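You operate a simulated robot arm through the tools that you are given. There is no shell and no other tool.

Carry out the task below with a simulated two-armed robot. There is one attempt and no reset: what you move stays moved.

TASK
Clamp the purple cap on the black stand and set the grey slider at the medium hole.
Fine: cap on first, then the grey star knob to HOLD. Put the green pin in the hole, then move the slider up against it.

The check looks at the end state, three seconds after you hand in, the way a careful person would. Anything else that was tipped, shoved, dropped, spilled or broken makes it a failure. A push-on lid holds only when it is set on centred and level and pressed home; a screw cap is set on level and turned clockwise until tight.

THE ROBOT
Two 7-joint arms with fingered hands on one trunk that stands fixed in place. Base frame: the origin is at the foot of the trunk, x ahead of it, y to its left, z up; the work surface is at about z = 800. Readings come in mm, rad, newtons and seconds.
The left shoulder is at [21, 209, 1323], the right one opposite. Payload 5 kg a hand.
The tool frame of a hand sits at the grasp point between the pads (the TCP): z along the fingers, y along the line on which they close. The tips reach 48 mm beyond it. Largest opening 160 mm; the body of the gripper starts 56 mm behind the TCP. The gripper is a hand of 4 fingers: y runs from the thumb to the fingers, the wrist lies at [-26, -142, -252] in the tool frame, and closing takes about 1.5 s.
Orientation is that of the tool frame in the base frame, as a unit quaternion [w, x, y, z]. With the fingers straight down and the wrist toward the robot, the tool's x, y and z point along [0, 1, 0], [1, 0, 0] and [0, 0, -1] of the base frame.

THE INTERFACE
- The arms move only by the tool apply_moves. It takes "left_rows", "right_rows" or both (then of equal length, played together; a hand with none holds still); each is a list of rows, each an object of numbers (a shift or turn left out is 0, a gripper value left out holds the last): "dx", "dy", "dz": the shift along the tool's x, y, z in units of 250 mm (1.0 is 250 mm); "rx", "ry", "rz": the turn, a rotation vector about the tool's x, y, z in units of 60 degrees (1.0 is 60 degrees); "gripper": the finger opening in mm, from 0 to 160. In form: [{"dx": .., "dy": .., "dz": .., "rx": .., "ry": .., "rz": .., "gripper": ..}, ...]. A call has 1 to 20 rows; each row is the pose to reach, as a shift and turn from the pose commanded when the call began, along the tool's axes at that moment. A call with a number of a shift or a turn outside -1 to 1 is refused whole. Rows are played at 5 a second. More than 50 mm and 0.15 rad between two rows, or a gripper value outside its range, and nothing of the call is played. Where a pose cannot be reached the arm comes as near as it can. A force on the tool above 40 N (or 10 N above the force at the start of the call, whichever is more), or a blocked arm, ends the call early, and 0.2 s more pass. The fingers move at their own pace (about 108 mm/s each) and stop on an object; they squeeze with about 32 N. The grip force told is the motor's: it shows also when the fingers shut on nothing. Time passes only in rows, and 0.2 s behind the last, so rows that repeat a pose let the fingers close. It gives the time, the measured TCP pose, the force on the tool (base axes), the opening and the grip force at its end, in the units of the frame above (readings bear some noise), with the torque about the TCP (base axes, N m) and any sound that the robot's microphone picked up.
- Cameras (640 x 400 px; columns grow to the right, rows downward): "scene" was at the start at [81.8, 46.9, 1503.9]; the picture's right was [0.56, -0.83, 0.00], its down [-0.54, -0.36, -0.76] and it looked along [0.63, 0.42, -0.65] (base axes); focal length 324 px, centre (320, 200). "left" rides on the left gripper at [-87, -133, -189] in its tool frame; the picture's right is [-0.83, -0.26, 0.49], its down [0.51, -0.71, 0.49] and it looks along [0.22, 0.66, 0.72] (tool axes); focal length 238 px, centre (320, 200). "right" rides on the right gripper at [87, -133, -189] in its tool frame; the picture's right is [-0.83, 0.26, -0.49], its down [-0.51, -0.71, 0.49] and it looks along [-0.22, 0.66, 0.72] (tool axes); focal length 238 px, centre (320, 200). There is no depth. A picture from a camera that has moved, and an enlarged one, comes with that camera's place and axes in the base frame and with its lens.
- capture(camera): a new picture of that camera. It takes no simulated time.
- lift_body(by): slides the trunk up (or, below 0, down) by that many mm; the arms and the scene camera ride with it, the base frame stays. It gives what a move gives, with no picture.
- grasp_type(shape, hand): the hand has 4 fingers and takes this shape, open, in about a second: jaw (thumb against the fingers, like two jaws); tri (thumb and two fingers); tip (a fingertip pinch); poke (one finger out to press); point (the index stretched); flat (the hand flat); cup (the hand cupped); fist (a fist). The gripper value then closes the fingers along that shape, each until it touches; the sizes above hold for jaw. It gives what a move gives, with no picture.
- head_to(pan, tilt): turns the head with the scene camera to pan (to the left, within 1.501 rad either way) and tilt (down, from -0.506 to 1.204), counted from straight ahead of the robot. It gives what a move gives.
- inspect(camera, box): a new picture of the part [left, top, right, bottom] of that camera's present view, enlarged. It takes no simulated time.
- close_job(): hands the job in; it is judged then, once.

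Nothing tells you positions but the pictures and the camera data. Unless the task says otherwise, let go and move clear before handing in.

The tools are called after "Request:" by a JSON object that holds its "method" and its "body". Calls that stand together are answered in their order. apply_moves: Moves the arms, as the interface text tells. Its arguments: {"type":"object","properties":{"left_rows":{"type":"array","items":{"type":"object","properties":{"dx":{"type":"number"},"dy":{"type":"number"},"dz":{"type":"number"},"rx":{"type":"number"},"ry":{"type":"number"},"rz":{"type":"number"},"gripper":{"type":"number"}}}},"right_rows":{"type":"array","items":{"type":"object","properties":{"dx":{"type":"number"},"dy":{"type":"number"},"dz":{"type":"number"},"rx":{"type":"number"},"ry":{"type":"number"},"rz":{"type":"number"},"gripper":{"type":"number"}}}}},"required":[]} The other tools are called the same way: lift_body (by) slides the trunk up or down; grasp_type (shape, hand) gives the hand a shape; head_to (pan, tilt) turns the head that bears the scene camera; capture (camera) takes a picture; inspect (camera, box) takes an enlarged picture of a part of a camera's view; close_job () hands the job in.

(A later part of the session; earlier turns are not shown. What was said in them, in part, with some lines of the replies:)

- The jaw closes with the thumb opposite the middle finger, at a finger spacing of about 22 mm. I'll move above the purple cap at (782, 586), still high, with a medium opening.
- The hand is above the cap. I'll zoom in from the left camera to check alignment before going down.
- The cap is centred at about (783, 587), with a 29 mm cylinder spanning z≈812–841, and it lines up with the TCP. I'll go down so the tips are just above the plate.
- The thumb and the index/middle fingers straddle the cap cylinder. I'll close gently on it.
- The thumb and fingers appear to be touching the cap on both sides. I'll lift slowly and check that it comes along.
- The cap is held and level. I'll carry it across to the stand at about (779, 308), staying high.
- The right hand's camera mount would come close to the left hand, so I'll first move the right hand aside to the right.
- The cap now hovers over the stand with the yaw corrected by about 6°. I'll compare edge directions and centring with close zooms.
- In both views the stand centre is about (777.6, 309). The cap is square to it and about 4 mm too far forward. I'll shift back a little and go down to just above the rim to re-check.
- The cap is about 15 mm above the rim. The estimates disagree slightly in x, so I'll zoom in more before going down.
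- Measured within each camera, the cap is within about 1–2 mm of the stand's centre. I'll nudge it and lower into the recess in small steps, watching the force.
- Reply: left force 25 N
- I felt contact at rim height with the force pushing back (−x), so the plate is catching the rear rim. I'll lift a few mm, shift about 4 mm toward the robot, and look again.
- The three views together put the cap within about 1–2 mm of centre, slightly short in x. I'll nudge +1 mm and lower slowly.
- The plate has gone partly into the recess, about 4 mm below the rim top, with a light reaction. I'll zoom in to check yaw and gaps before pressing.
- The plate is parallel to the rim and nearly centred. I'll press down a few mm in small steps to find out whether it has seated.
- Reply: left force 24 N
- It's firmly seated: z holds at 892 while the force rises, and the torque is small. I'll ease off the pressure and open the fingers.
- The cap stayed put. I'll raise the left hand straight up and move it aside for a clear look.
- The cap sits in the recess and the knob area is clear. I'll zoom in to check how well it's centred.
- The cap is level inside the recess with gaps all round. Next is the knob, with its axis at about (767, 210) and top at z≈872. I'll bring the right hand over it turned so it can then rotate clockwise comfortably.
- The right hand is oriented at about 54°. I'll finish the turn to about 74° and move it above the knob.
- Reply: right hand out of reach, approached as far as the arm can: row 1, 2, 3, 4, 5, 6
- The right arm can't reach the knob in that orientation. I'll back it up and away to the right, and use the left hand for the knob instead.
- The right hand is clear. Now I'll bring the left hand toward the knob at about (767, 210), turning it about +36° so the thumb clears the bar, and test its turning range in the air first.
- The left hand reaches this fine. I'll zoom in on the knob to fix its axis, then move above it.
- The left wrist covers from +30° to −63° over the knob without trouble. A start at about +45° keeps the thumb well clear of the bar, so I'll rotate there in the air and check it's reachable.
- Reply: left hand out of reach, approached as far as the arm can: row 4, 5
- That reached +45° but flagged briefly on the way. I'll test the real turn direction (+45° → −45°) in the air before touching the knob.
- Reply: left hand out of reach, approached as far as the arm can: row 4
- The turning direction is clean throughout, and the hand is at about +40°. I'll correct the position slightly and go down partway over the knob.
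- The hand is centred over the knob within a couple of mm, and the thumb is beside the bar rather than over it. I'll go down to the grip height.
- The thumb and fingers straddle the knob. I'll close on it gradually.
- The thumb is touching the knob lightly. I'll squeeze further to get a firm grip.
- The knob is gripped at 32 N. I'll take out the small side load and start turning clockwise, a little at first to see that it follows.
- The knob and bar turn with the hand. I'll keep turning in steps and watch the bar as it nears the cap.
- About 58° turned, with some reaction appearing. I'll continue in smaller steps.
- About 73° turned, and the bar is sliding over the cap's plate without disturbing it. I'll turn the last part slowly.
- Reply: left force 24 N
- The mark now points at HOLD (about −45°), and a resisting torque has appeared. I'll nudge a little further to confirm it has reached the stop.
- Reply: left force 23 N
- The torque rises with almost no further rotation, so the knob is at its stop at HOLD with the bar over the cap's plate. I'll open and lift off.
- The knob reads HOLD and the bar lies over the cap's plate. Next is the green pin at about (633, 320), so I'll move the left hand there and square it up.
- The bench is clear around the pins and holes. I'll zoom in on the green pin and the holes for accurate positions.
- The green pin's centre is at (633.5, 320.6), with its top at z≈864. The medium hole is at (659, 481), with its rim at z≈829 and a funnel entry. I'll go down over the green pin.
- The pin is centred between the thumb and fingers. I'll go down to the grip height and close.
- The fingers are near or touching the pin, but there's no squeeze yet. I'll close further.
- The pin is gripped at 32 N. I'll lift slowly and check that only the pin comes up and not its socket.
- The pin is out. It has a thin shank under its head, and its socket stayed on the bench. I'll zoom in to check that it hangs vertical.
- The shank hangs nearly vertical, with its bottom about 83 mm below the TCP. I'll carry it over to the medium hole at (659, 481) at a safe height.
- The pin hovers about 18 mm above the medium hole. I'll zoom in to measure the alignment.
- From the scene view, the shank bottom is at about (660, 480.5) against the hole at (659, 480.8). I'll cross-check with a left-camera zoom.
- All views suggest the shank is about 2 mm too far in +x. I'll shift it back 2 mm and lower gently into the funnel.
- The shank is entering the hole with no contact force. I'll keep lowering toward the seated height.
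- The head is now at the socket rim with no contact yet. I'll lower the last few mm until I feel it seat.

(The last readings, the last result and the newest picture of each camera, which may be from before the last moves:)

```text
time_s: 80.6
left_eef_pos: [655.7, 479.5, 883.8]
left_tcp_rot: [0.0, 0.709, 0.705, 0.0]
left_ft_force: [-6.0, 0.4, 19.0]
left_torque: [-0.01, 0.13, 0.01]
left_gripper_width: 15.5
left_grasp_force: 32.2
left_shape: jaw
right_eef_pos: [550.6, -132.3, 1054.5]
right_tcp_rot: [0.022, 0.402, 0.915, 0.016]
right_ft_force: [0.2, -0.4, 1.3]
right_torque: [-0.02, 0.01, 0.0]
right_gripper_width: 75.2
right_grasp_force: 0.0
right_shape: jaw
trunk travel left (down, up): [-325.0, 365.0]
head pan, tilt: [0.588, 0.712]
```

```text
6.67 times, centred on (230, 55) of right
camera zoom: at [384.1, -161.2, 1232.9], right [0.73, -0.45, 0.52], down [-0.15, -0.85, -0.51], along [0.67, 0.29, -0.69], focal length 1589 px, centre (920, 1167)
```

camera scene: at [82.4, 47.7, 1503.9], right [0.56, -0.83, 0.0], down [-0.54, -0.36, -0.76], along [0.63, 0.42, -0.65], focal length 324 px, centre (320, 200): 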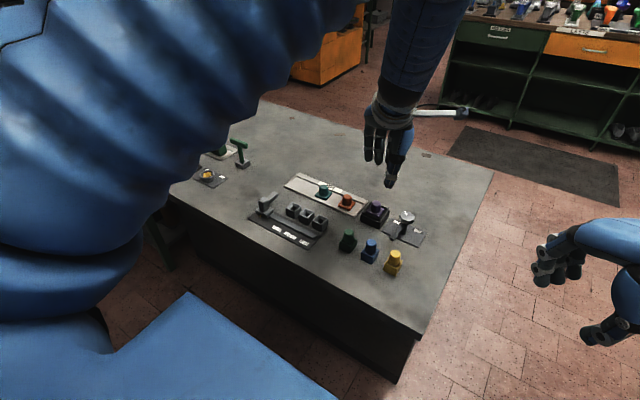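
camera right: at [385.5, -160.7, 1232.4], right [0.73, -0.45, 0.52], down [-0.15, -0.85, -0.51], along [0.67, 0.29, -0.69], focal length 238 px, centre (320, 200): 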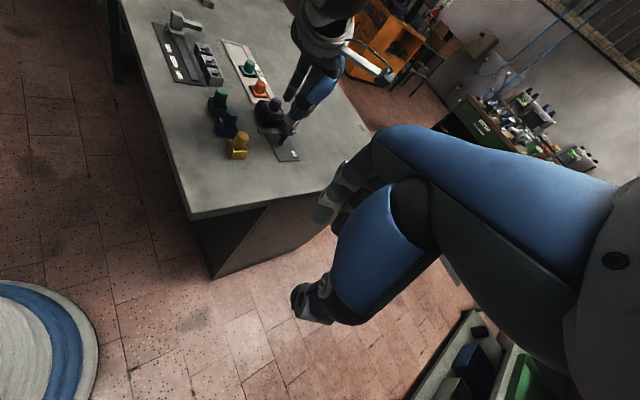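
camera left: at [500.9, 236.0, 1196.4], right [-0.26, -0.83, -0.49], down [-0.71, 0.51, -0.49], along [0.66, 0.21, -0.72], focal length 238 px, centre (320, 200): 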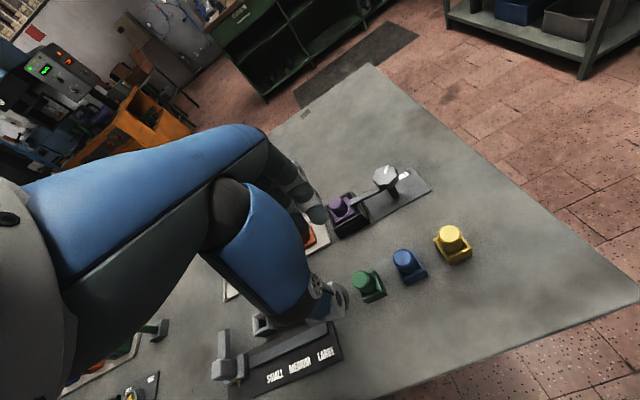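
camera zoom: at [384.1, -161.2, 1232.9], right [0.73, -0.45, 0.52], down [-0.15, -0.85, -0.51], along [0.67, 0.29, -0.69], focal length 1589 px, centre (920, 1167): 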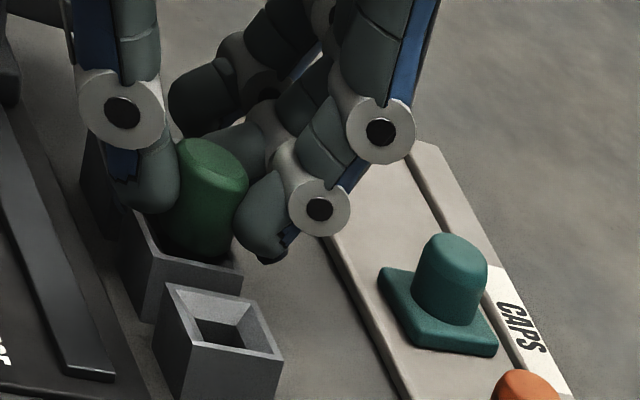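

It seated at TCP z≈884, the same height as in its own socket. I'll ease off, open, and lift clear.

Request:
{"method": "apply_moves", "body": {"left_rows": [{"dz": -0.008}, {"dz": -0.012}, {"dz": -0.012, "gripper": 22}, {"dz": -0.012, "gripper": 30}, {"dz": -0.012, "gripper": 40}, {"dz": -0.012, "gripper": 52}, {"dz": -0.012, "gripper": 62}, {"dz": -0.012, "gripper": 62}]}}

Request:
{"method": "apply_moves", "body": {"left_rows": [{"dz": -0.05}, {"dz": -0.12}, {"dz": -0.22}, {"dz": -0.34}, {"dz": -0.46}, {"dz": -0.56}, {"dz": -0.56}]}}

Request:
{"method": "inspect", "body": {"camera": "scene", "box": [240, 170, 340, 260]}}

Request:
{"method": "inspect", "body": {"camera": "left", "box": [250, 200, 450, 370]}}

Request:
{"method": "inspect", "body": {"camera": "right", "box": [150, 10, 270, 120]}}

```text
time_s: 82.4
left_eef_pos: [656.9, 481.8, 886.1]
left_tcp_rot: [0.001, 0.709, 0.705, 0.0]
left_ft_force: [-0.3, 0.4, 0.5]
left_torque: [0.0, -0.03, -0.02]
left_gripper_width: 61.8
left_grasp_force: 0.1
left_shape: jaw
right_eef_pos: [550.3, -133.0, 1052.8]
right_tcp_rot: [0.021, 0.402, 0.915, 0.015]
right_ft_force: [0.0, 0.2, 0.1]
right_torque: [0.04, 0.0, 0.02]
right_gripper_width: 74.9
right_grasp_force: 0.0
right_shape: jaw
trunk travel left (down, up): [-325.0, 365.0]
head pan, tilt: [0.588, 0.712]
```

```text
time_s: 84.0
left_eef_pos: [657.1, 481.8, 1025.1]
left_tcp_rot: [-0.001, 0.709, 0.706, -0.001]
left_ft_force: [0.9, 0.4, 0.4]
left_torque: [-0.04, 0.02, -0.01]
left_gripper_width: 61.9
left_grasp_force: 0.1
left_shape: jaw
right_eef_pos: [551.6, -132.0, 1052.4]
right_tcp_rot: [0.02, 0.402, 0.915, 0.016]
right_ft_force: [0.9, 0.5, -0.3]
right_torque: [-0.03, 0.06, 0.02]
right_gripper_width: 75.0
right_grasp_force: 0.1
right_shape: jaw
trunk travel left (down, up): [-325.0, 365.0]
head pan, tilt: [0.588, 0.712]
```

```text
4.44 times, centred on (290, 215) of scene
camera zoom: at [82.6, 46.9, 1503.8], right [0.56, -0.83, 0.0], down [-0.54, -0.36, -0.76], along [0.63, 0.42, -0.65], focal length 1441 px, centre (453, 133)
```

zoom: 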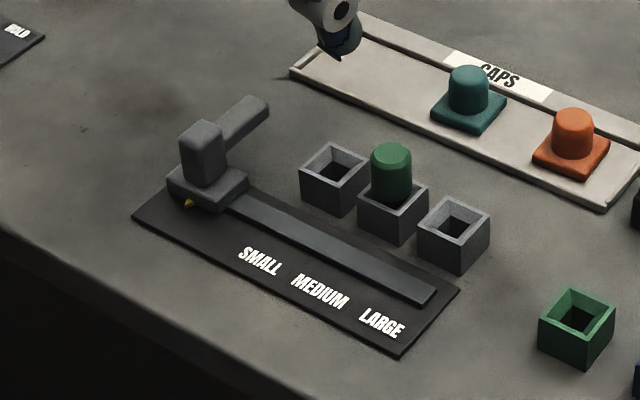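

```text
2.35 times, centred on (350, 285) of left
camera zoom: at [524.7, 396.5, 1214.3], right [-0.26, -0.83, -0.49], down [-0.71, 0.51, -0.49], along [0.66, 0.21, -0.72], focal length 561 px, centre (249, 0)
```

zoom: 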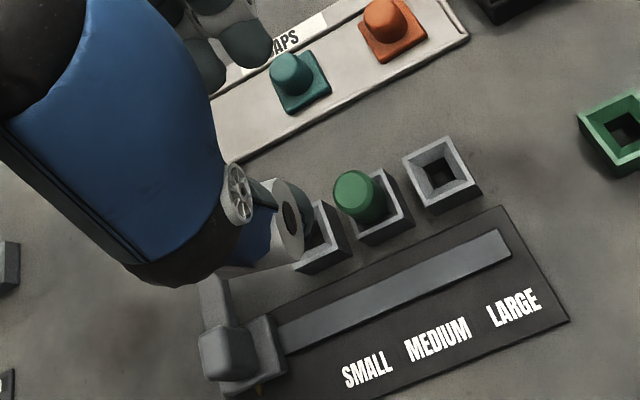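

```text
3.64 times, centred on (210, 65) of right
camera zoom: at [386.3, -160.3, 1232.2], right [0.73, -0.45, 0.52], down [-0.15, -0.85, -0.51], along [0.67, 0.29, -0.69], focal length 867 px, centre (720, 691)
```

zoom: 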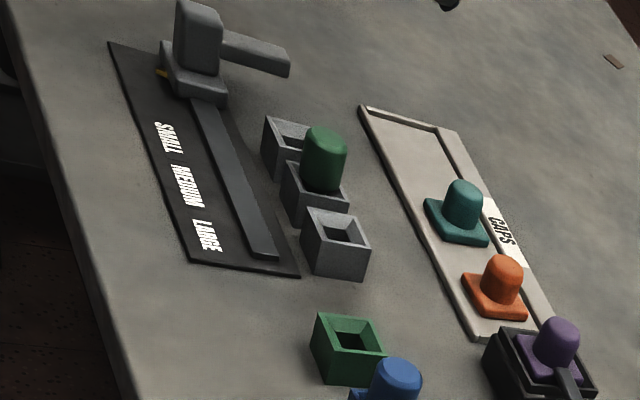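

The green pin stands in the medium hole. Next is the slider, so I'll zoom in on its handle and arm to plan the push toward −y.

Request:
{"method": "inspect", "body": {"camera": "scene", "box": [260, 185, 310, 225]}}

Request:
{"method": "inspect", "body": {"camera": "left", "box": [320, 290, 400, 380]}}

Request:
{"method": "inspect", "body": {"camera": "right", "box": [185, 0, 255, 80]}}

Request:
{"method": "inspect", "body": {"camera": "scene", "box": [310, 195, 345, 225]}}

```text
10.00 times, centred on (285, 205) of scene
camera zoom: at [82.6, 46.9, 1503.8], right [0.56, -0.83, 0.0], down [-0.54, -0.36, -0.76], along [0.63, 0.42, -0.65], focal length 3243 px, centre (670, 150)
```

zoom: 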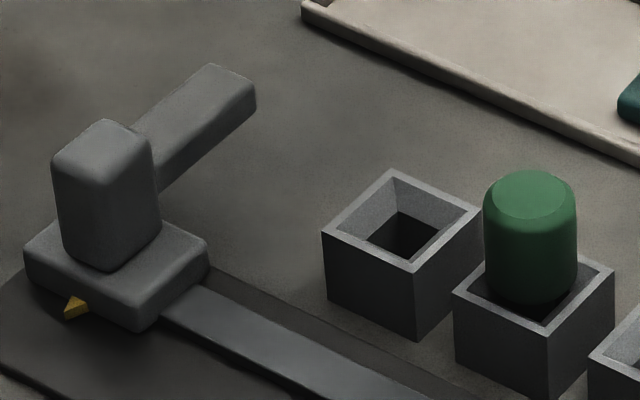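

```text
4.44 times, centred on (360, 335) of left
camera zoom: at [524.7, 396.5, 1214.3], right [-0.26, -0.83, -0.49], down [-0.71, 0.51, -0.49], along [0.66, 0.21, -0.72], focal length 1059 px, centre (142, -400)
```

zoom: 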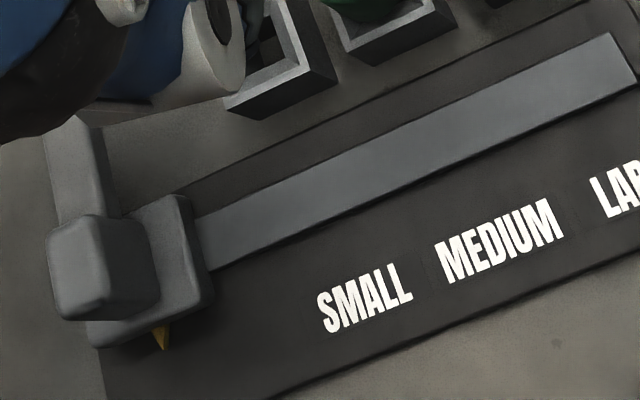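

```text
5.00 times, centred on (220, 40) of right
camera zoom: at [386.3, -160.3, 1232.2], right [0.73, -0.45, 0.52], down [-0.15, -0.85, -0.51], along [0.67, 0.29, -0.69], focal length 1192 px, centre (820, 1000)
```

zoom: 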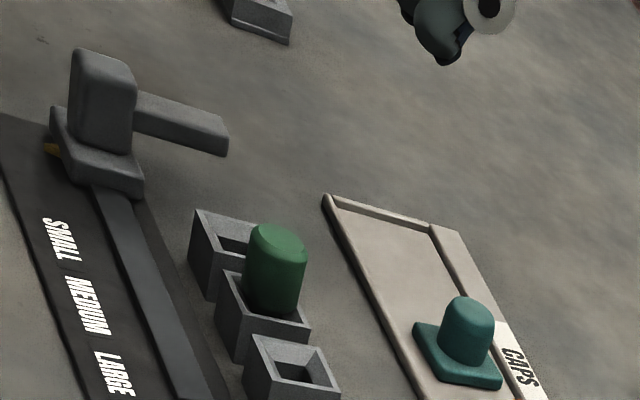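

```text
13.33 times, centred on (328, 210) of scene
camera zoom: at [82.6, 46.9, 1503.8], right [0.56, -0.83, 0.0], down [-0.54, -0.36, -0.76], along [0.63, 0.42, -0.65], focal length 4324 px, centre (220, 67)
```

zoom: 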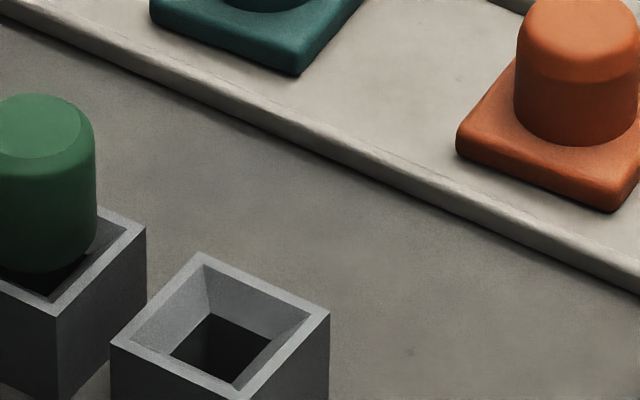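

The handle is centred at about (608, 609) with its +y face at y≈620. The arm needs about 106 mm of travel to meet the pin. I'll position the closed hand on the +y side and look before pushing.

Request:
{"method": "apply_moves", "body": {"left_rows": [{"dx": 0.12, "dy": -0.04, "gripper": 40}, {"dx": 0.26, "dy": -0.09, "gripper": 20}, {"dx": 0.42, "dy": -0.14, "gripper": 5}, {"dx": 0.57, "dy": -0.19}, {"dx": 0.7, "dy": -0.228}, {"dx": 0.7, "dy": -0.228}]}}

Request:
{"method": "apply_moves", "body": {"left_rows": [{"dz": 0.12}, {"dz": 0.24}, {"dz": 0.36}, {"dz": 0.44}, {"dz": 0.44}]}}

Request:
{"method": "inspect", "body": {"camera": "scene", "box": [225, 145, 325, 245]}}

Request:
{"method": "inspect", "body": {"camera": "left", "box": [230, 180, 430, 340]}}

Request:
{"method": "inspect", "body": {"camera": "right", "box": [165, 0, 265, 100]}}

```text
time_s: 85.4
left_eef_pos: [600.0, 654.8, 1025.1]
left_tcp_rot: [0.001, 0.708, 0.706, -0.001]
left_ft_force: [-0.1, -1.6, 0.3]
left_torque: [0.06, 0.05, 0.05]
left_gripper_width: 5.2
left_grasp_force: 0.0
left_shape: jaw
right_eef_pos: [551.8, -131.3, 1053.1]
right_tcp_rot: [0.02, 0.402, 0.915, 0.016]
right_ft_force: [0.6, -0.3, -0.5]
right_torque: [0.06, 0.01, -0.01]
right_gripper_width: 75.2
right_grasp_force: 0.1
right_shape: jaw
trunk travel left (down, up): [-325.0, 365.0]
head pan, tilt: [0.588, 0.712]
```

```text
time_s: 86.6
left_eef_pos: [600.4, 656.6, 917.3]
left_tcp_rot: [0.0, 0.709, 0.705, -0.001]
left_ft_force: [-0.2, -0.2, -0.2]
left_torque: [0.03, 0.01, -0.02]
left_gripper_width: 5.0
left_grasp_force: 0.1
left_shape: jaw
right_eef_pos: [550.2, -132.4, 1052.7]
right_tcp_rot: [0.021, 0.402, 0.915, 0.015]
right_ft_force: [-0.3, 0.6, 0.6]
right_torque: [-0.03, -0.01, 0.0]
right_gripper_width: 75.3
right_grasp_force: 0.1
right_shape: jaw
trunk travel left (down, up): [-325.0, 365.0]
head pan, tilt: [0.588, 0.712]
```

```text
4.00 times, centred on (275, 195) of scene
camera zoom: at [81.3, 46.6, 1504.0], right [0.56, -0.83, 0.0], down [-0.54, -0.36, -0.76], along [0.63, 0.42, -0.65], focal length 1297 px, centre (500, 220)
```

zoom: 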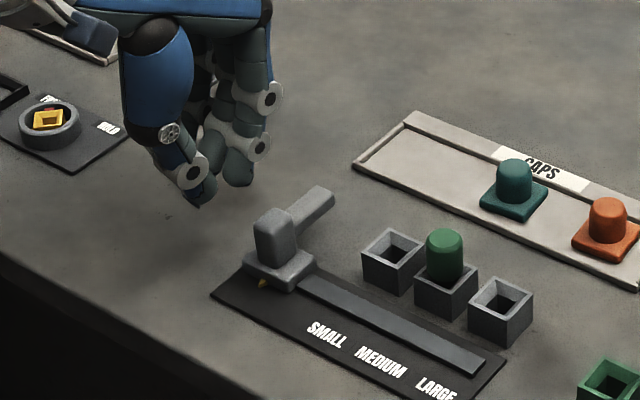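

```text
2.50 times, centred on (330, 260) of left
camera zoom: at [467.6, 570.0, 1106.3], right [-0.26, -0.83, -0.49], down [-0.71, 0.51, -0.49], along [0.66, 0.21, -0.72], focal length 596 px, centre (295, 50)
```

zoom: 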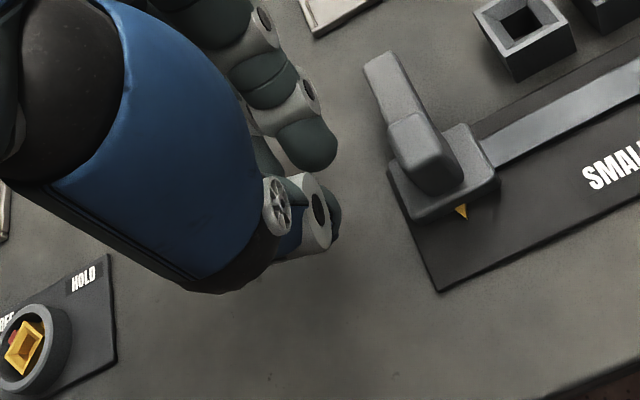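

```text
4.00 times, centred on (215, 50) of right
camera zoom: at [385.2, -160.5, 1232.6], right [0.73, -0.45, 0.52], down [-0.15, -0.85, -0.51], along [0.67, 0.29, -0.69], focal length 953 px, centre (740, 800)
```

zoom: 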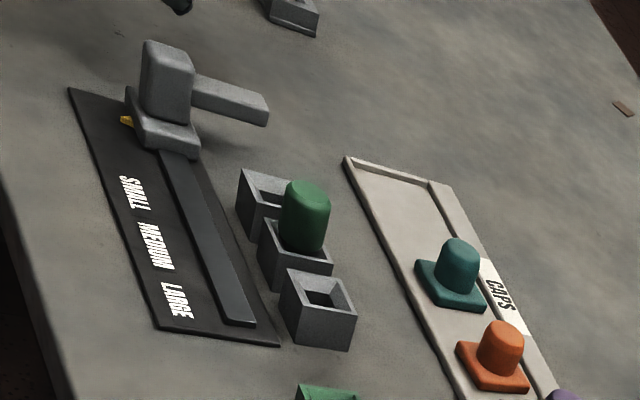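

The closed hand is beside the handle with a gap and nothing else nearby. I'll go down to the pushing height.

Request:
{"method": "apply_moves", "body": {"left_rows": [{"dz": 0.05}, {"dz": 0.1}, {"dz": 0.148}, {"dz": 0.148}]}}

Request:
{"method": "inspect", "body": {"camera": "scene", "box": [235, 155, 315, 235]}}

Request:
{"method": "inspect", "body": {"camera": "left", "box": [270, 190, 430, 330]}}

```text
time_s: 87.6
left_eef_pos: [602.9, 656.1, 877.8]
left_tcp_rot: [0.0, 0.709, 0.705, 0.0]
left_ft_force: [-0.1, -0.7, -0.1]
left_torque: [0.01, 0.04, 0.02]
left_gripper_width: 5.2
left_grasp_force: 0.0
left_shape: jaw
right_eef_pos: [550.8, -132.2, 1052.9]
right_tcp_rot: [0.021, 0.402, 0.915, 0.016]
right_ft_force: [-0.5, -0.2, -0.2]
right_torque: [0.02, -0.02, 0.0]
right_gripper_width: 75.0
right_grasp_force: 0.0
right_shape: jaw
trunk travel left (down, up): [-325.0, 365.0]
head pan, tilt: [0.588, 0.712]
```

```text
5.00 times, centred on (275, 195) of scene
camera zoom: at [81.5, 46.4, 1504.0], right [0.56, -0.83, 0.0], down [-0.54, -0.36, -0.76], along [0.63, 0.42, -0.65], focal length 1622 px, centre (545, 225)
```

zoom: 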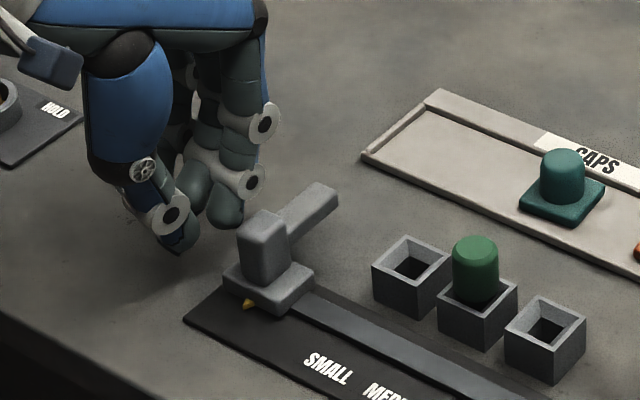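

```text
2.86 times, centred on (350, 260) of left
camera zoom: at [468.5, 570.8, 1068.1], right [-0.26, -0.83, -0.49], down [-0.71, 0.51, -0.49], along [0.66, 0.21, -0.72], focal length 681 px, centre (234, 29)
```

zoom: 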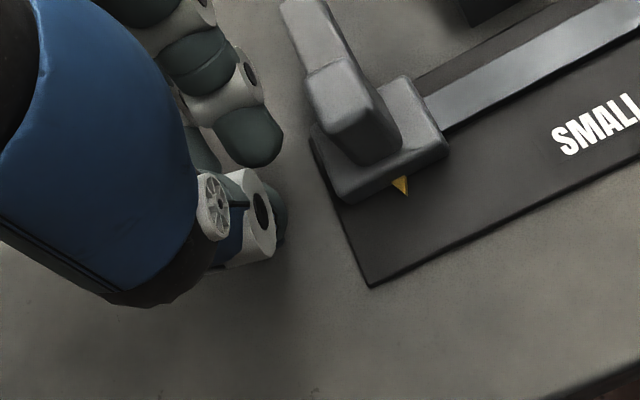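

The index finger lines up with the middle of the handle's +y face. I'll push slowly toward −y and watch.

Request:
{"method": "apply_moves", "body": {"left_rows": [{"dx": -0.02}, {"dx": -0.04}, {"dx": -0.06}, {"dx": -0.08}, {"dx": -0.11}, {"dx": -0.14}, {"dx": -0.17}, {"dx": -0.2}, {"dx": -0.2}]}}

Request:
{"method": "inspect", "body": {"camera": "scene", "box": [245, 155, 345, 245]}}

Request:
{"method": "inspect", "body": {"camera": "left", "box": [270, 190, 430, 330]}}

Request:
{"method": "inspect", "body": {"camera": "right", "box": [165, 0, 265, 100]}}

```text
time_s: 89.6
left_eef_pos: [599.0, 604.5, 876.9]
left_tcp_rot: [0.0, 0.709, 0.706, -0.001]
left_ft_force: [0.4, 1.6, 0.3]
left_torque: [-0.01, -0.01, -0.01]
left_gripper_width: 5.2
left_grasp_force: 0.0
left_shape: jaw
right_eef_pos: [550.4, -132.4, 1052.2]
right_tcp_rot: [0.021, 0.402, 0.915, 0.015]
right_ft_force: [0.7, 0.6, -0.4]
right_torque: [0.01, 0.0, 0.0]
right_gripper_width: 75.0
right_grasp_force: 0.1
right_shape: jaw
trunk travel left (down, up): [-325.0, 365.0]
head pan, tilt: [0.588, 0.712]
```

```text
4.44 times, centred on (295, 200) of scene
camera zoom: at [81.7, 47.1, 1503.9], right [0.56, -0.83, 0.0], down [-0.54, -0.36, -0.76], along [0.63, 0.42, -0.65], focal length 1441 px, centre (431, 200)
```

zoom: 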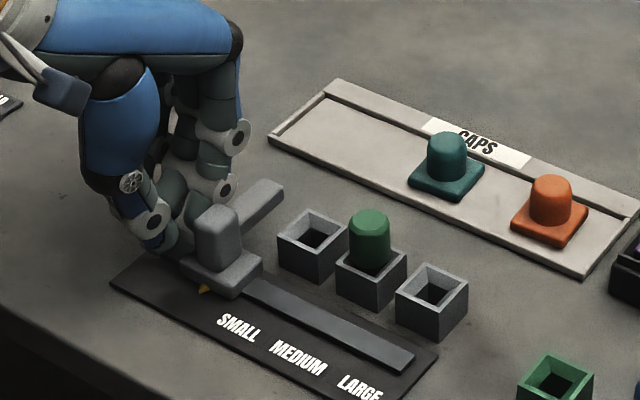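

```text
2.86 times, centred on (350, 260) of left
camera zoom: at [466.8, 520.1, 1067.3], right [-0.26, -0.83, -0.49], down [-0.71, 0.51, -0.49], along [0.66, 0.21, -0.72], focal length 681 px, centre (234, 29)
```

zoom: 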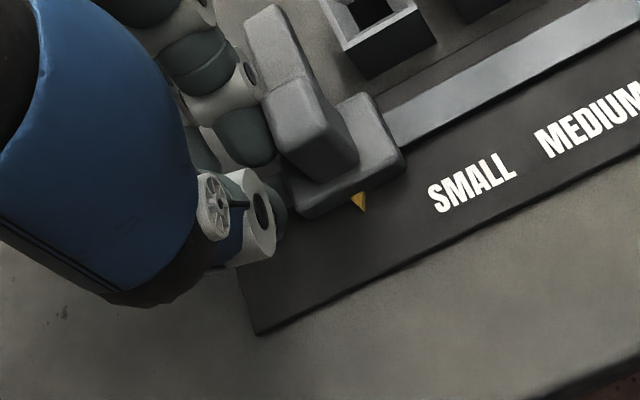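

```text
4.00 times, centred on (215, 50) of right
camera zoom: at [385.5, -160.2, 1232.5], right [0.73, -0.45, 0.52], down [-0.15, -0.85, -0.51], along [0.67, 0.29, -0.69], focal length 953 px, centre (740, 800)
```

zoom: 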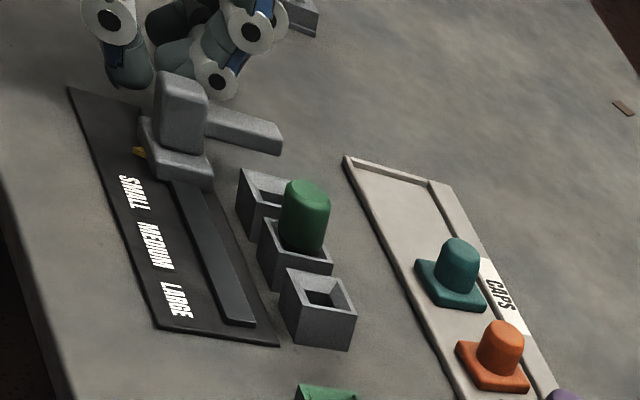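

The slider glides easily at about 1.6 N and has moved roughly 36 mm. I'll keep pushing, slowing as the arm nears the pin.

Request:
{"method": "apply_moves", "body": {"left_rows": [{"dx": -0.03}, {"dx": -0.06}, {"dx": -0.09}, {"dx": -0.12}, {"dx": -0.15}, {"dx": -0.18}, {"dx": -0.2}, {"dx": -0.21}, {"dx": -0.21}]}}

Request:
{"method": "inspect", "body": {"camera": "scene", "box": [255, 165, 345, 245]}}

Request:
{"method": "inspect", "body": {"camera": "left", "box": [290, 180, 430, 300]}}

Request:
{"method": "inspect", "body": {"camera": "right", "box": [175, 10, 255, 90]}}

```text
time_s: 91.6
left_eef_pos: [601.5, 554.3, 878.7]
left_tcp_rot: [0.0, 0.709, 0.705, 0.0]
left_ft_force: [-0.6, 1.9, -1.5]
left_torque: [0.02, 0.0, 0.03]
left_gripper_width: 4.9
left_grasp_force: 0.0
left_shape: jaw
right_eef_pos: [550.2, -131.9, 1054.5]
right_tcp_rot: [0.021, 0.402, 0.915, 0.016]
right_ft_force: [1.1, 0.2, 0.0]
right_torque: [-0.03, 0.01, -0.01]
right_gripper_width: 75.2
right_grasp_force: 0.0
right_shape: jaw
trunk travel left (down, up): [-325.0, 365.0]
head pan, tilt: [0.588, 0.712]
```

```text
5.00 times, centred on (300, 205) of scene
camera zoom: at [81.8, 47.1, 1503.9], right [0.56, -0.83, 0.0], down [-0.54, -0.36, -0.76], along [0.63, 0.42, -0.65], focal length 1622 px, centre (420, 175)
```

zoom: 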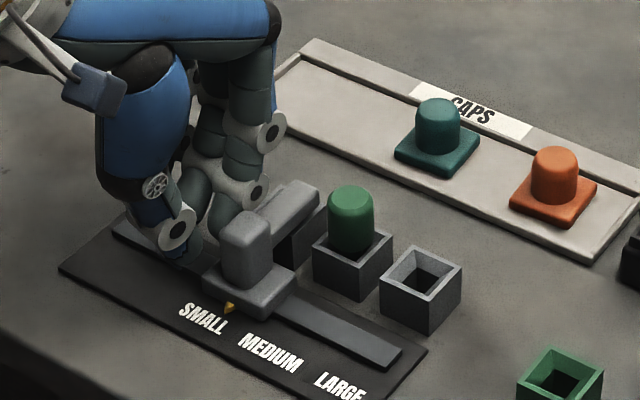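

```text
3.33 times, centred on (360, 240) of left
camera zoom: at [468.0, 468.4, 1068.4], right [-0.26, -0.83, -0.49], down [-0.71, 0.51, -0.49], along [0.66, 0.21, -0.72], focal length 794 px, centre (187, 67)
```

zoom: 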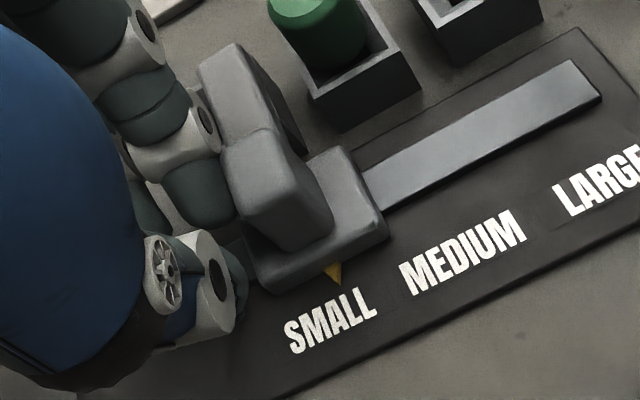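

```text
5.00 times, centred on (215, 50) of right
camera zoom: at [385.6, -160.2, 1232.5], right [0.73, -0.45, 0.52], down [-0.15, -0.85, -0.51], along [0.67, 0.29, -0.69], focal length 1192 px, centre (845, 950)
```

zoom: 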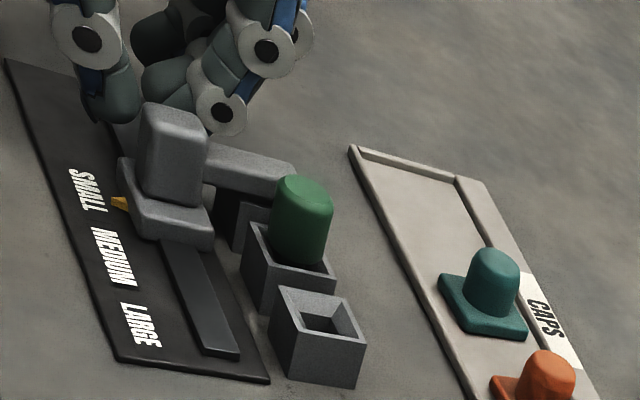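

The arm is close to the pin, about 15–20 mm away. I'll creep forward.

Request:
{"method": "apply_moves", "body": {"left_rows": [{"dx": -0.012}, {"dx": -0.024}, {"dx": -0.036}, {"dx": -0.048}, {"dx": -0.048}]}}

Request:
{"method": "inspect", "body": {"camera": "scene", "box": [275, 185, 335, 235]}}

Request:
{"method": "inspect", "body": {"camera": "right", "box": [195, 20, 255, 80]}}

```text
time_s: 92.8
left_eef_pos: [599.2, 542.5, 878.7]
left_tcp_rot: [-0.001, 0.709, 0.705, 0.0]
left_ft_force: [-1.2, 0.7, -1.1]
left_torque: [0.03, 0.01, 0.05]
left_gripper_width: 5.4
left_grasp_force: 0.0
left_shape: jaw
right_eef_pos: [552.1, -132.2, 1052.6]
right_tcp_rot: [0.021, 0.401, 0.916, 0.015]
right_ft_force: [-0.1, 1.0, -0.4]
right_torque: [0.01, 0.0, -0.01]
right_gripper_width: 75.1
right_grasp_force: 0.1
right_shape: jaw
trunk travel left (down, up): [-325.0, 365.0]
head pan, tilt: [0.588, 0.712]
```

```text
8.00 times, centred on (305, 210) of scene
camera zoom: at [81.8, 47.0, 1503.9], right [0.56, -0.83, 0.0], down [-0.54, -0.36, -0.76], along [0.63, 0.42, -0.65], focal length 2595 px, centre (440, 120)
```

zoom: 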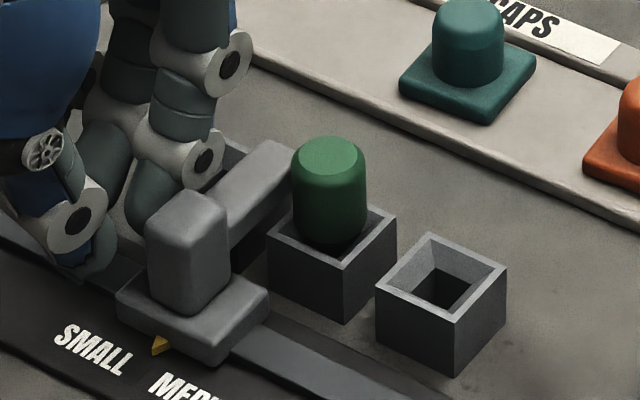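

```text
6.67 times, centred on (225, 50) of right
camera zoom: at [385.6, -160.3, 1232.4], right [0.73, -0.45, 0.52], down [-0.15, -0.85, -0.51], along [0.67, 0.29, -0.69], focal length 1589 px, centre (953, 1200)
```

zoom: 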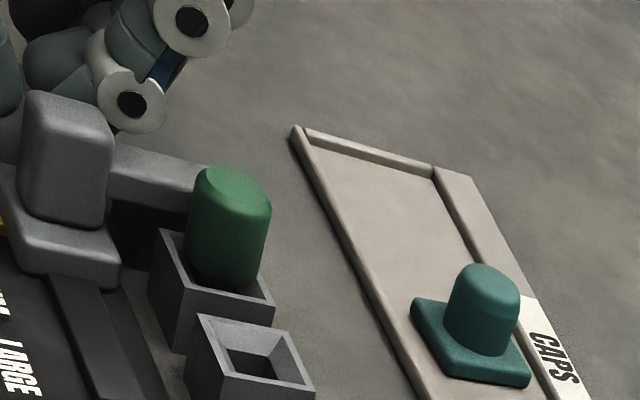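

Very close now. I'll creep on in 1.5 mm steps until I feel contact.

Request:
{"method": "apply_moves", "body": {"left_rows": [{"dx": -0.006}, {"dx": -0.012}, {"dx": -0.018}, {"dx": -0.024}, {"dx": -0.024}]}}

Request:
{"method": "inspect", "body": {"camera": "scene", "box": [285, 190, 330, 230]}}

Request:
{"method": "inspect", "body": {"camera": "left", "box": [320, 150, 440, 270]}}

```text
time_s: 94.0
left_eef_pos: [601.2, 536.3, 878.3]
left_tcp_rot: [0.0, 0.709, 0.706, 0.0]
left_ft_force: [0.3, 1.9, 1.4]
left_torque: [0.02, -0.02, 0.04]
left_gripper_width: 5.0
left_grasp_force: 0.1
left_shape: jaw
right_eef_pos: [551.9, -131.9, 1052.7]
right_tcp_rot: [0.021, 0.402, 0.915, 0.015]
right_ft_force: [-0.3, -0.7, -0.2]
right_torque: [-0.01, 0.01, 0.01]
right_gripper_width: 75.2
right_grasp_force: 0.1
right_shape: jaw
trunk travel left (down, up): [-325.0, 365.0]
head pan, tilt: [0.588, 0.712]
```

```text
10.00 times, centred on (308, 210) of scene
camera zoom: at [81.7, 46.9, 1504.0], right [0.56, -0.83, 0.0], down [-0.54, -0.36, -0.76], along [0.63, 0.42, -0.65], focal length 3243 px, centre (445, 100)
```

zoom: 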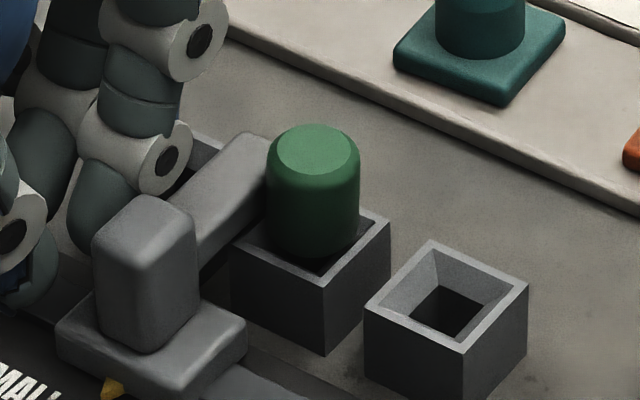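

```text
3.33 times, centred on (380, 210) of left
camera zoom: at [467.9, 450.2, 1067.7], right [-0.26, -0.83, -0.49], down [-0.71, 0.51, -0.49], along [0.66, 0.21, -0.72], focal length 794 px, centre (120, 167)
```

zoom: 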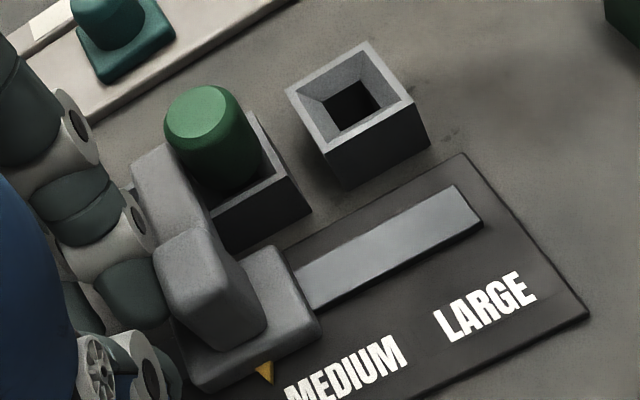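

The gap looks like only a few mm. I'll keep creeping forward.

Request:
{"method": "apply_moves", "body": {"left_rows": [{"dx": -0.004}, {"dx": -0.008}, {"dx": -0.012}, {"dx": -0.016}, {"dx": -0.016}]}}

Request:
{"method": "inspect", "body": {"camera": "left", "box": [340, 160, 420, 240]}}

Request:
{"method": "inspect", "body": {"camera": "scene", "box": [285, 190, 330, 230]}}

```text
time_s: 95.2
left_eef_pos: [599.8, 532.6, 877.6]
left_tcp_rot: [0.0, 0.709, 0.705, 0.0]
left_ft_force: [1.3, 10.4, 2.1]
left_torque: [0.29, -0.08, 0.24]
left_gripper_width: 5.3
left_grasp_force: 0.1
left_shape: jaw
right_eef_pos: [550.7, -129.8, 1053.9]
right_tcp_rot: [0.021, 0.4, 0.916, 0.016]
right_ft_force: [-0.5, 0.3, 0.4]
right_torque: [-0.01, 0.0, 0.01]
right_gripper_width: 75.2
right_grasp_force: 0.0
right_shape: jaw
trunk travel left (down, up): [-325.0, 365.0]
head pan, tilt: [0.588, 0.712]
```

```text
5.00 times, centred on (380, 200) of left
camera zoom: at [467.3, 446.9, 1067.4], right [-0.26, -0.83, -0.49], down [-0.71, 0.51, -0.49], along [0.66, 0.22, -0.72], focal length 1192 px, centre (20, 200)
```

zoom: 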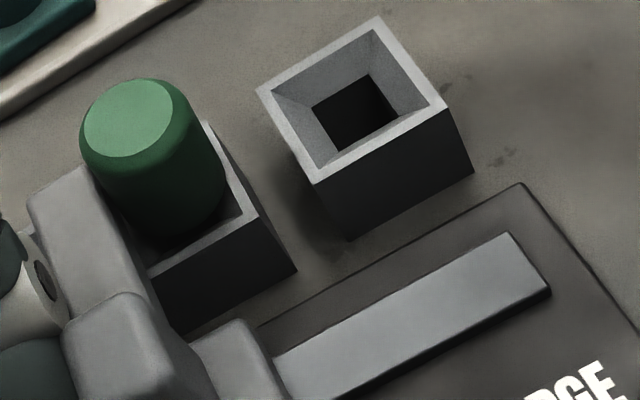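

```text
10.00 times, centred on (308, 210) of scene
camera zoom: at [81.7, 47.7, 1503.9], right [0.56, -0.83, 0.0], down [-0.54, -0.36, -0.76], along [0.63, 0.42, -0.65], focal length 3243 px, centre (445, 100)
```

zoom: 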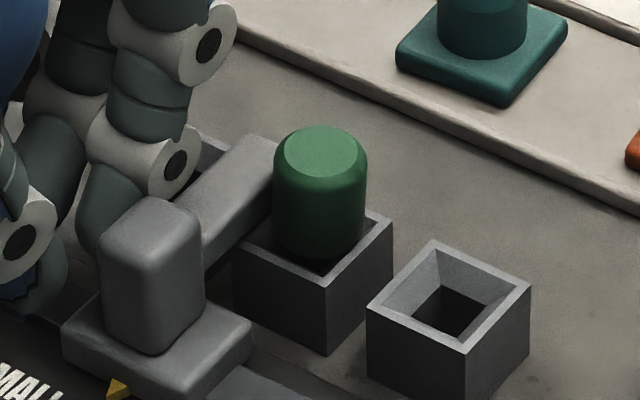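

The contact force rose to about 10 N, so the arm is against the pin. I'll back the hand straight off, raise it, and check.

Request:
{"method": "apply_moves", "body": {"left_rows": [{"dx": 0.01}, {"dx": 0.03}, {"dx": 0.07}, {"dx": 0.12}, {"dx": 0.16, "dz": -0.05}, {"dx": 0.18, "dz": -0.2}, {"dx": 0.2, "dz": -0.36}, {"dx": 0.24, "dz": -0.52}, {"dx": 0.36, "dz": -0.64}, {"dx": 0.36, "dz": -0.64}]}}

Request:
{"method": "inspect", "body": {"camera": "scene", "box": [275, 185, 335, 235]}}

Request:
{"method": "inspect", "body": {"camera": "right", "box": [185, 10, 265, 90]}}

Request:
{"method": "capture", "body": {"camera": "left"}}

Request:
{"method": "capture", "body": {"camera": "scene"}}

```text
time_s: 97.4
left_eef_pos: [600.7, 621.4, 1037.9]
left_tcp_rot: [-0.001, 0.71, 0.704, 0.0]
left_ft_force: [0.2, -0.4, 0.7]
left_torque: [0.06, 0.05, 0.01]
left_gripper_width: 5.1
left_grasp_force: 0.1
left_shape: jaw
right_eef_pos: [552.0, -133.0, 1052.3]
right_tcp_rot: [0.02, 0.402, 0.915, 0.016]
right_ft_force: [1.4, 0.4, -0.6]
right_torque: [0.06, 0.04, 0.03]
right_gripper_width: 75.4
right_grasp_force: 0.0
right_shape: jaw
trunk travel left (down, up): [-325.0, 365.0]
head pan, tilt: [0.588, 0.712]
```

```text
8.00 times, centred on (305, 210) of scene
camera zoom: at [82.6, 45.8, 1503.9], right [0.55, -0.83, 0.0], down [-0.54, -0.36, -0.76], along [0.63, 0.42, -0.65], focal length 2595 px, centre (440, 120)
```

zoom: 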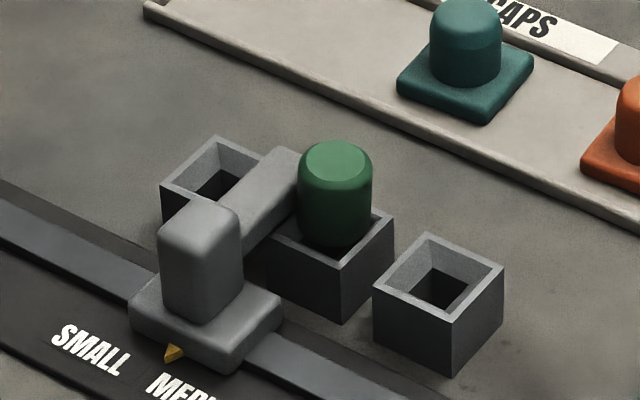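

```text
5.00 times, centred on (225, 50) of right
camera zoom: at [386.3, -161.4, 1232.0], right [0.73, -0.45, 0.52], down [-0.15, -0.85, -0.51], along [0.67, 0.29, -0.69], focal length 1192 px, centre (795, 950)
```

zoom: 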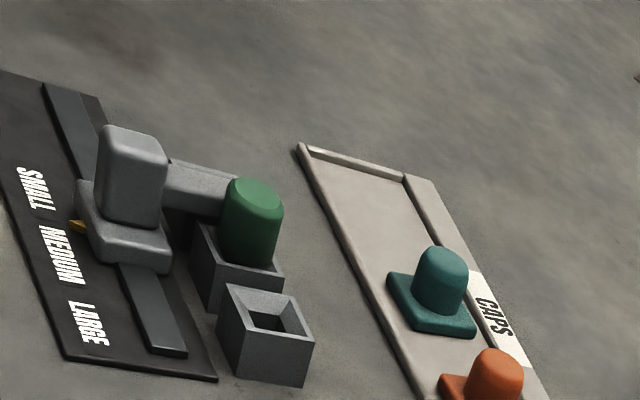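

```text
taken
camera left: at [469.5, 535.2, 1225.7], right [-0.26, -0.83, -0.49], down [-0.71, 0.51, -0.49], along [0.66, 0.21, -0.72], focal length 238 px, centre (320, 200)
```

left: 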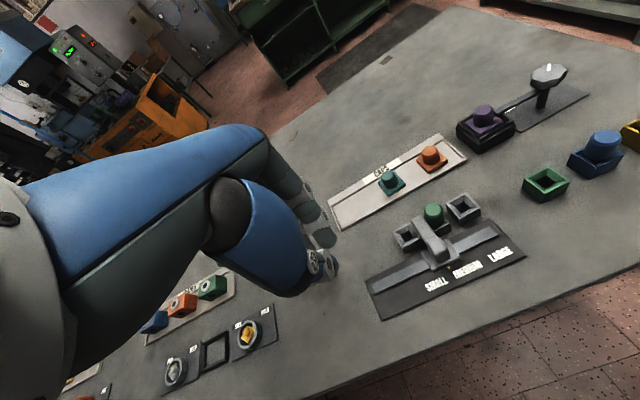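

```text
taken
camera scene: at [82.6, 45.8, 1503.9], right [0.55, -0.83, 0.0], down [-0.54, -0.36, -0.76], along [0.63, 0.42, -0.65], focal length 324 px, centre (320, 200)
```

scene: 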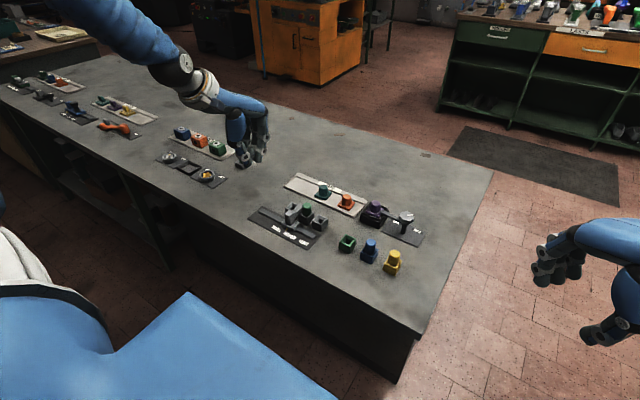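

Everything looks in place. I'll zoom in on the slider against the pin, and re-check the cap, the knob and the rest of the bench.

Request:
{"method": "inspect", "body": {"camera": "left", "box": [380, 185, 500, 285]}}

Request:
{"method": "inspect", "body": {"camera": "left", "box": [440, 50, 600, 170]}}

Request:
{"method": "inspect", "body": {"camera": "scene", "box": [355, 190, 430, 250]}}

Request:
{"method": "inspect", "body": {"camera": "scene", "box": [295, 195, 325, 220]}}

Request:
{"method": "inspect", "body": {"camera": "scene", "box": [150, 100, 290, 200]}}

```text
4.00 times, centred on (440, 235) of left
camera zoom: at [469.5, 535.2, 1225.7], right [-0.26, -0.83, -0.49], down [-0.71, 0.51, -0.49], along [0.66, 0.21, -0.72], focal length 953 px, centre (-160, 60)
```

zoom: 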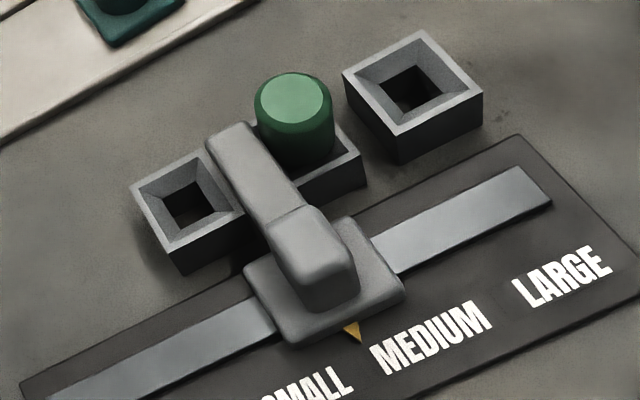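

```text
3.33 times, centred on (520, 110) of left
camera zoom: at [469.5, 535.2, 1225.7], right [-0.26, -0.83, -0.49], down [-0.71, 0.51, -0.49], along [0.66, 0.21, -0.72], focal length 794 px, centre (-347, 500)
```

zoom: 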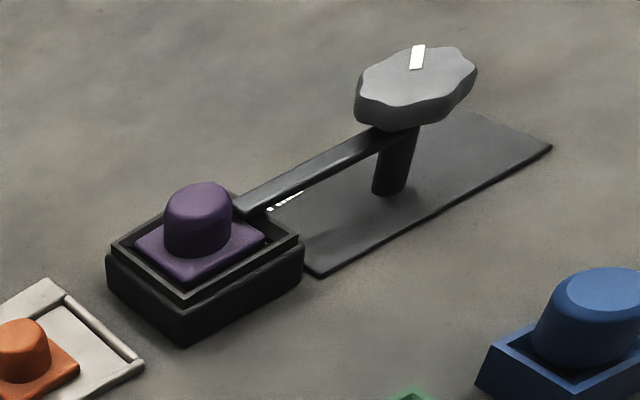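

```text
6.67 times, centred on (392, 220) of scene
camera zoom: at [82.6, 45.8, 1503.9], right [0.55, -0.83, 0.0], down [-0.54, -0.36, -0.76], along [0.63, 0.42, -0.65], focal length 2162 px, centre (-163, 67)
```

zoom: 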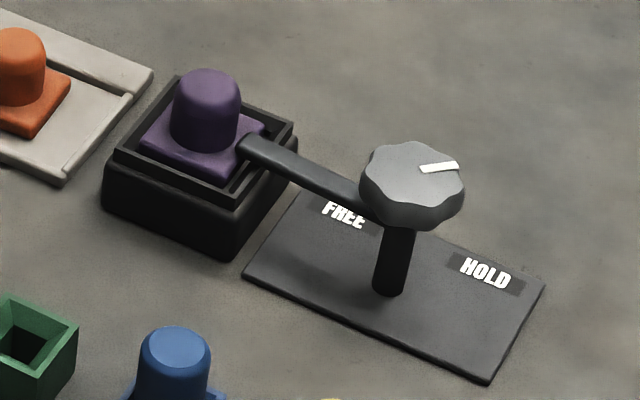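

```text
16.00 times, centred on (310, 208) of scene
camera zoom: at [82.6, 45.8, 1503.9], right [0.55, -0.83, 0.0], down [-0.54, -0.36, -0.76], along [0.63, 0.42, -0.65], focal length 5189 px, centre (480, 80)
```

zoom: 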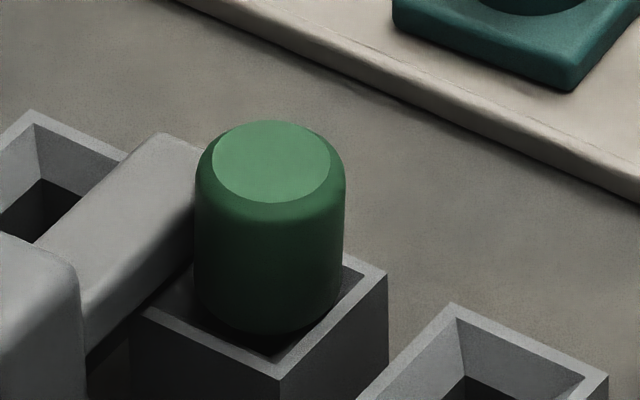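

```text
4.00 times, centred on (220, 150) of scene
camera zoom: at [82.6, 45.8, 1503.9], right [0.55, -0.83, 0.0], down [-0.54, -0.36, -0.76], along [0.63, 0.42, -0.65], focal length 1297 px, centre (720, 400)
```

zoom: 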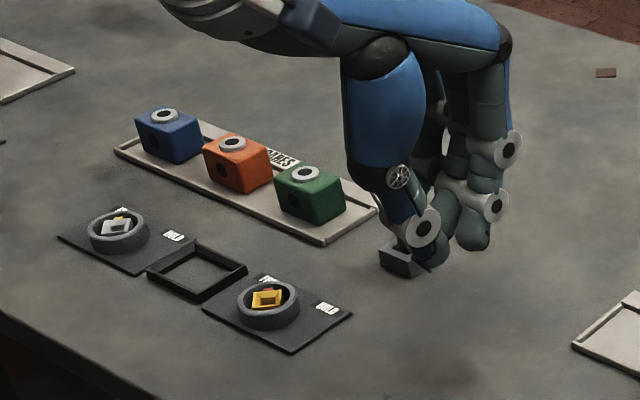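

The mark is at HOLD, the bar is over the cap, the arm rests against the green pin in the medium hole, and the neighbours are undisturbed. I'll retract the left hand and take a final look.

Request:
{"method": "apply_moves", "body": {"left_rows": [{"dz": -0.1, "dy": -0.05}, {"dz": -0.2, "dy": -0.16}, {"dz": -0.276, "dy": -0.3}, {"dz": -0.276, "dy": -0.45}, {"dz": -0.276, "dy": -0.6}, {"dz": -0.276, "dy": -0.74}, {"dz": -0.276, "dy": -0.82}, {"dz": -0.276, "dy": -0.82}]}}

Request:
{"method": "capture", "body": {"camera": "scene"}}

Request:
{"method": "inspect", "body": {"camera": "scene", "box": [240, 165, 440, 285]}}

Request:
{"method": "inspect", "body": {"camera": "scene", "box": [130, 100, 290, 210]}}

Request:
{"method": "inspect", "body": {"camera": "left", "box": [320, 60, 540, 250]}}

```text
time_s: 99.2
left_eef_pos: [395.9, 620.7, 1108.9]
left_tcp_rot: [0.0, 0.709, 0.705, -0.001]
left_ft_force: [0.3, -0.5, 0.9]
left_torque: [0.05, 0.04, -0.06]
left_gripper_width: 5.1
left_grasp_force: 0.1
left_shape: jaw
left hand out of reach, approached as far as the arm can: row 3
right_eef_pos: [551.0, -131.6, 1053.1]
right_tcp_rot: [0.02, 0.401, 0.916, 0.016]
right_ft_force: [0.6, 0.1, 0.3]
right_torque: [0.01, -0.01, 0.01]
right_gripper_width: 75.1
right_grasp_force: 0.0
right_shape: jaw
trunk travel left (down, up): [-325.0, 365.0]
head pan, tilt: [0.588, 0.712]
```

```text
taken
camera scene: at [81.9, 46.4, 1503.9], right [0.56, -0.83, 0.0], down [-0.54, -0.36, -0.76], along [0.63, 0.42, -0.65], focal length 324 px, centre (320, 200)
```

scene: 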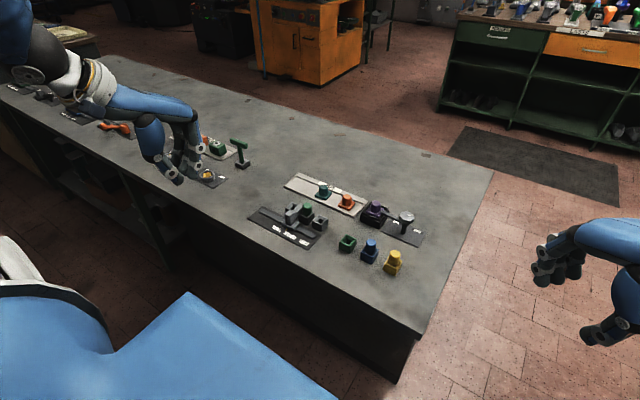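

```text
3.20 times, centred on (340, 225) of scene
camera zoom: at [81.9, 46.4, 1503.9], right [0.56, -0.83, 0.0], down [-0.54, -0.36, -0.76], along [0.63, 0.42, -0.65], focal length 1038 px, centre (256, 120)
```

zoom: 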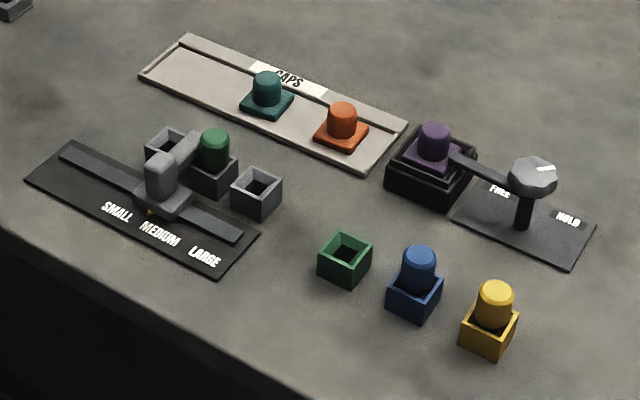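

```text
3.64 times, centred on (210, 155) of scene
camera zoom: at [81.9, 46.4, 1503.9], right [0.56, -0.83, 0.0], down [-0.54, -0.36, -0.76], along [0.63, 0.42, -0.65], focal length 1179 px, centre (720, 364)
```

zoom: 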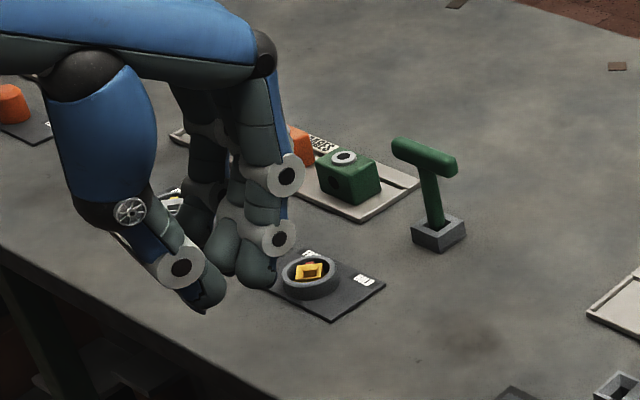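

```text
2.11 times, centred on (430, 155) of left
camera zoom: at [263.4, 535.1, 1297.5], right [-0.26, -0.83, -0.49], down [-0.71, 0.51, -0.49], along [0.66, 0.21, -0.72], focal length 502 px, centre (88, 295)
```

zoom: 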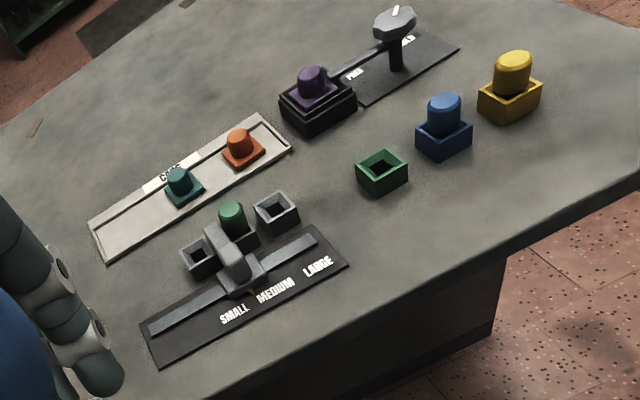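

The final view shows what was asked:
- **Cap:** purple cap level in the black stand, with the bar over it and the star knob at HOLD.
- **Pin and slider:** green pin in the medium hole, with the slider arm against it.
- **Everything else:** undisturbed, with both hands empty and clear.

I'm handing in now.

Request:
{"method": "close_job", "body": {}}

```text
The job is handed in.
```

I finished the task and handed it in; the check's verdict has not come back. In the last camera views everything was where you asked:

- **Cap and knob:** The purple cap sits level in the black stand. I turned the grey star knob about 90° clockwise after the cap was on. Its mark points at HOLD and the bar lies over the cap's plate.
- **Pin and slider:** The green pin is in the medium hole, at the same height as in its own socket. I pushed the slider toward it until I felt about 10 N of contact, and its arm still looked to be touching the pin after I let go.
- **Everything else:** The other caps and pins, the green socket and the green T-handle to the left look undisturbed. Both hands are empty and clear.

I could not see whether the bar presses on the cap's plate or only sits just above it. The knob resisted turning any further past HOLD.
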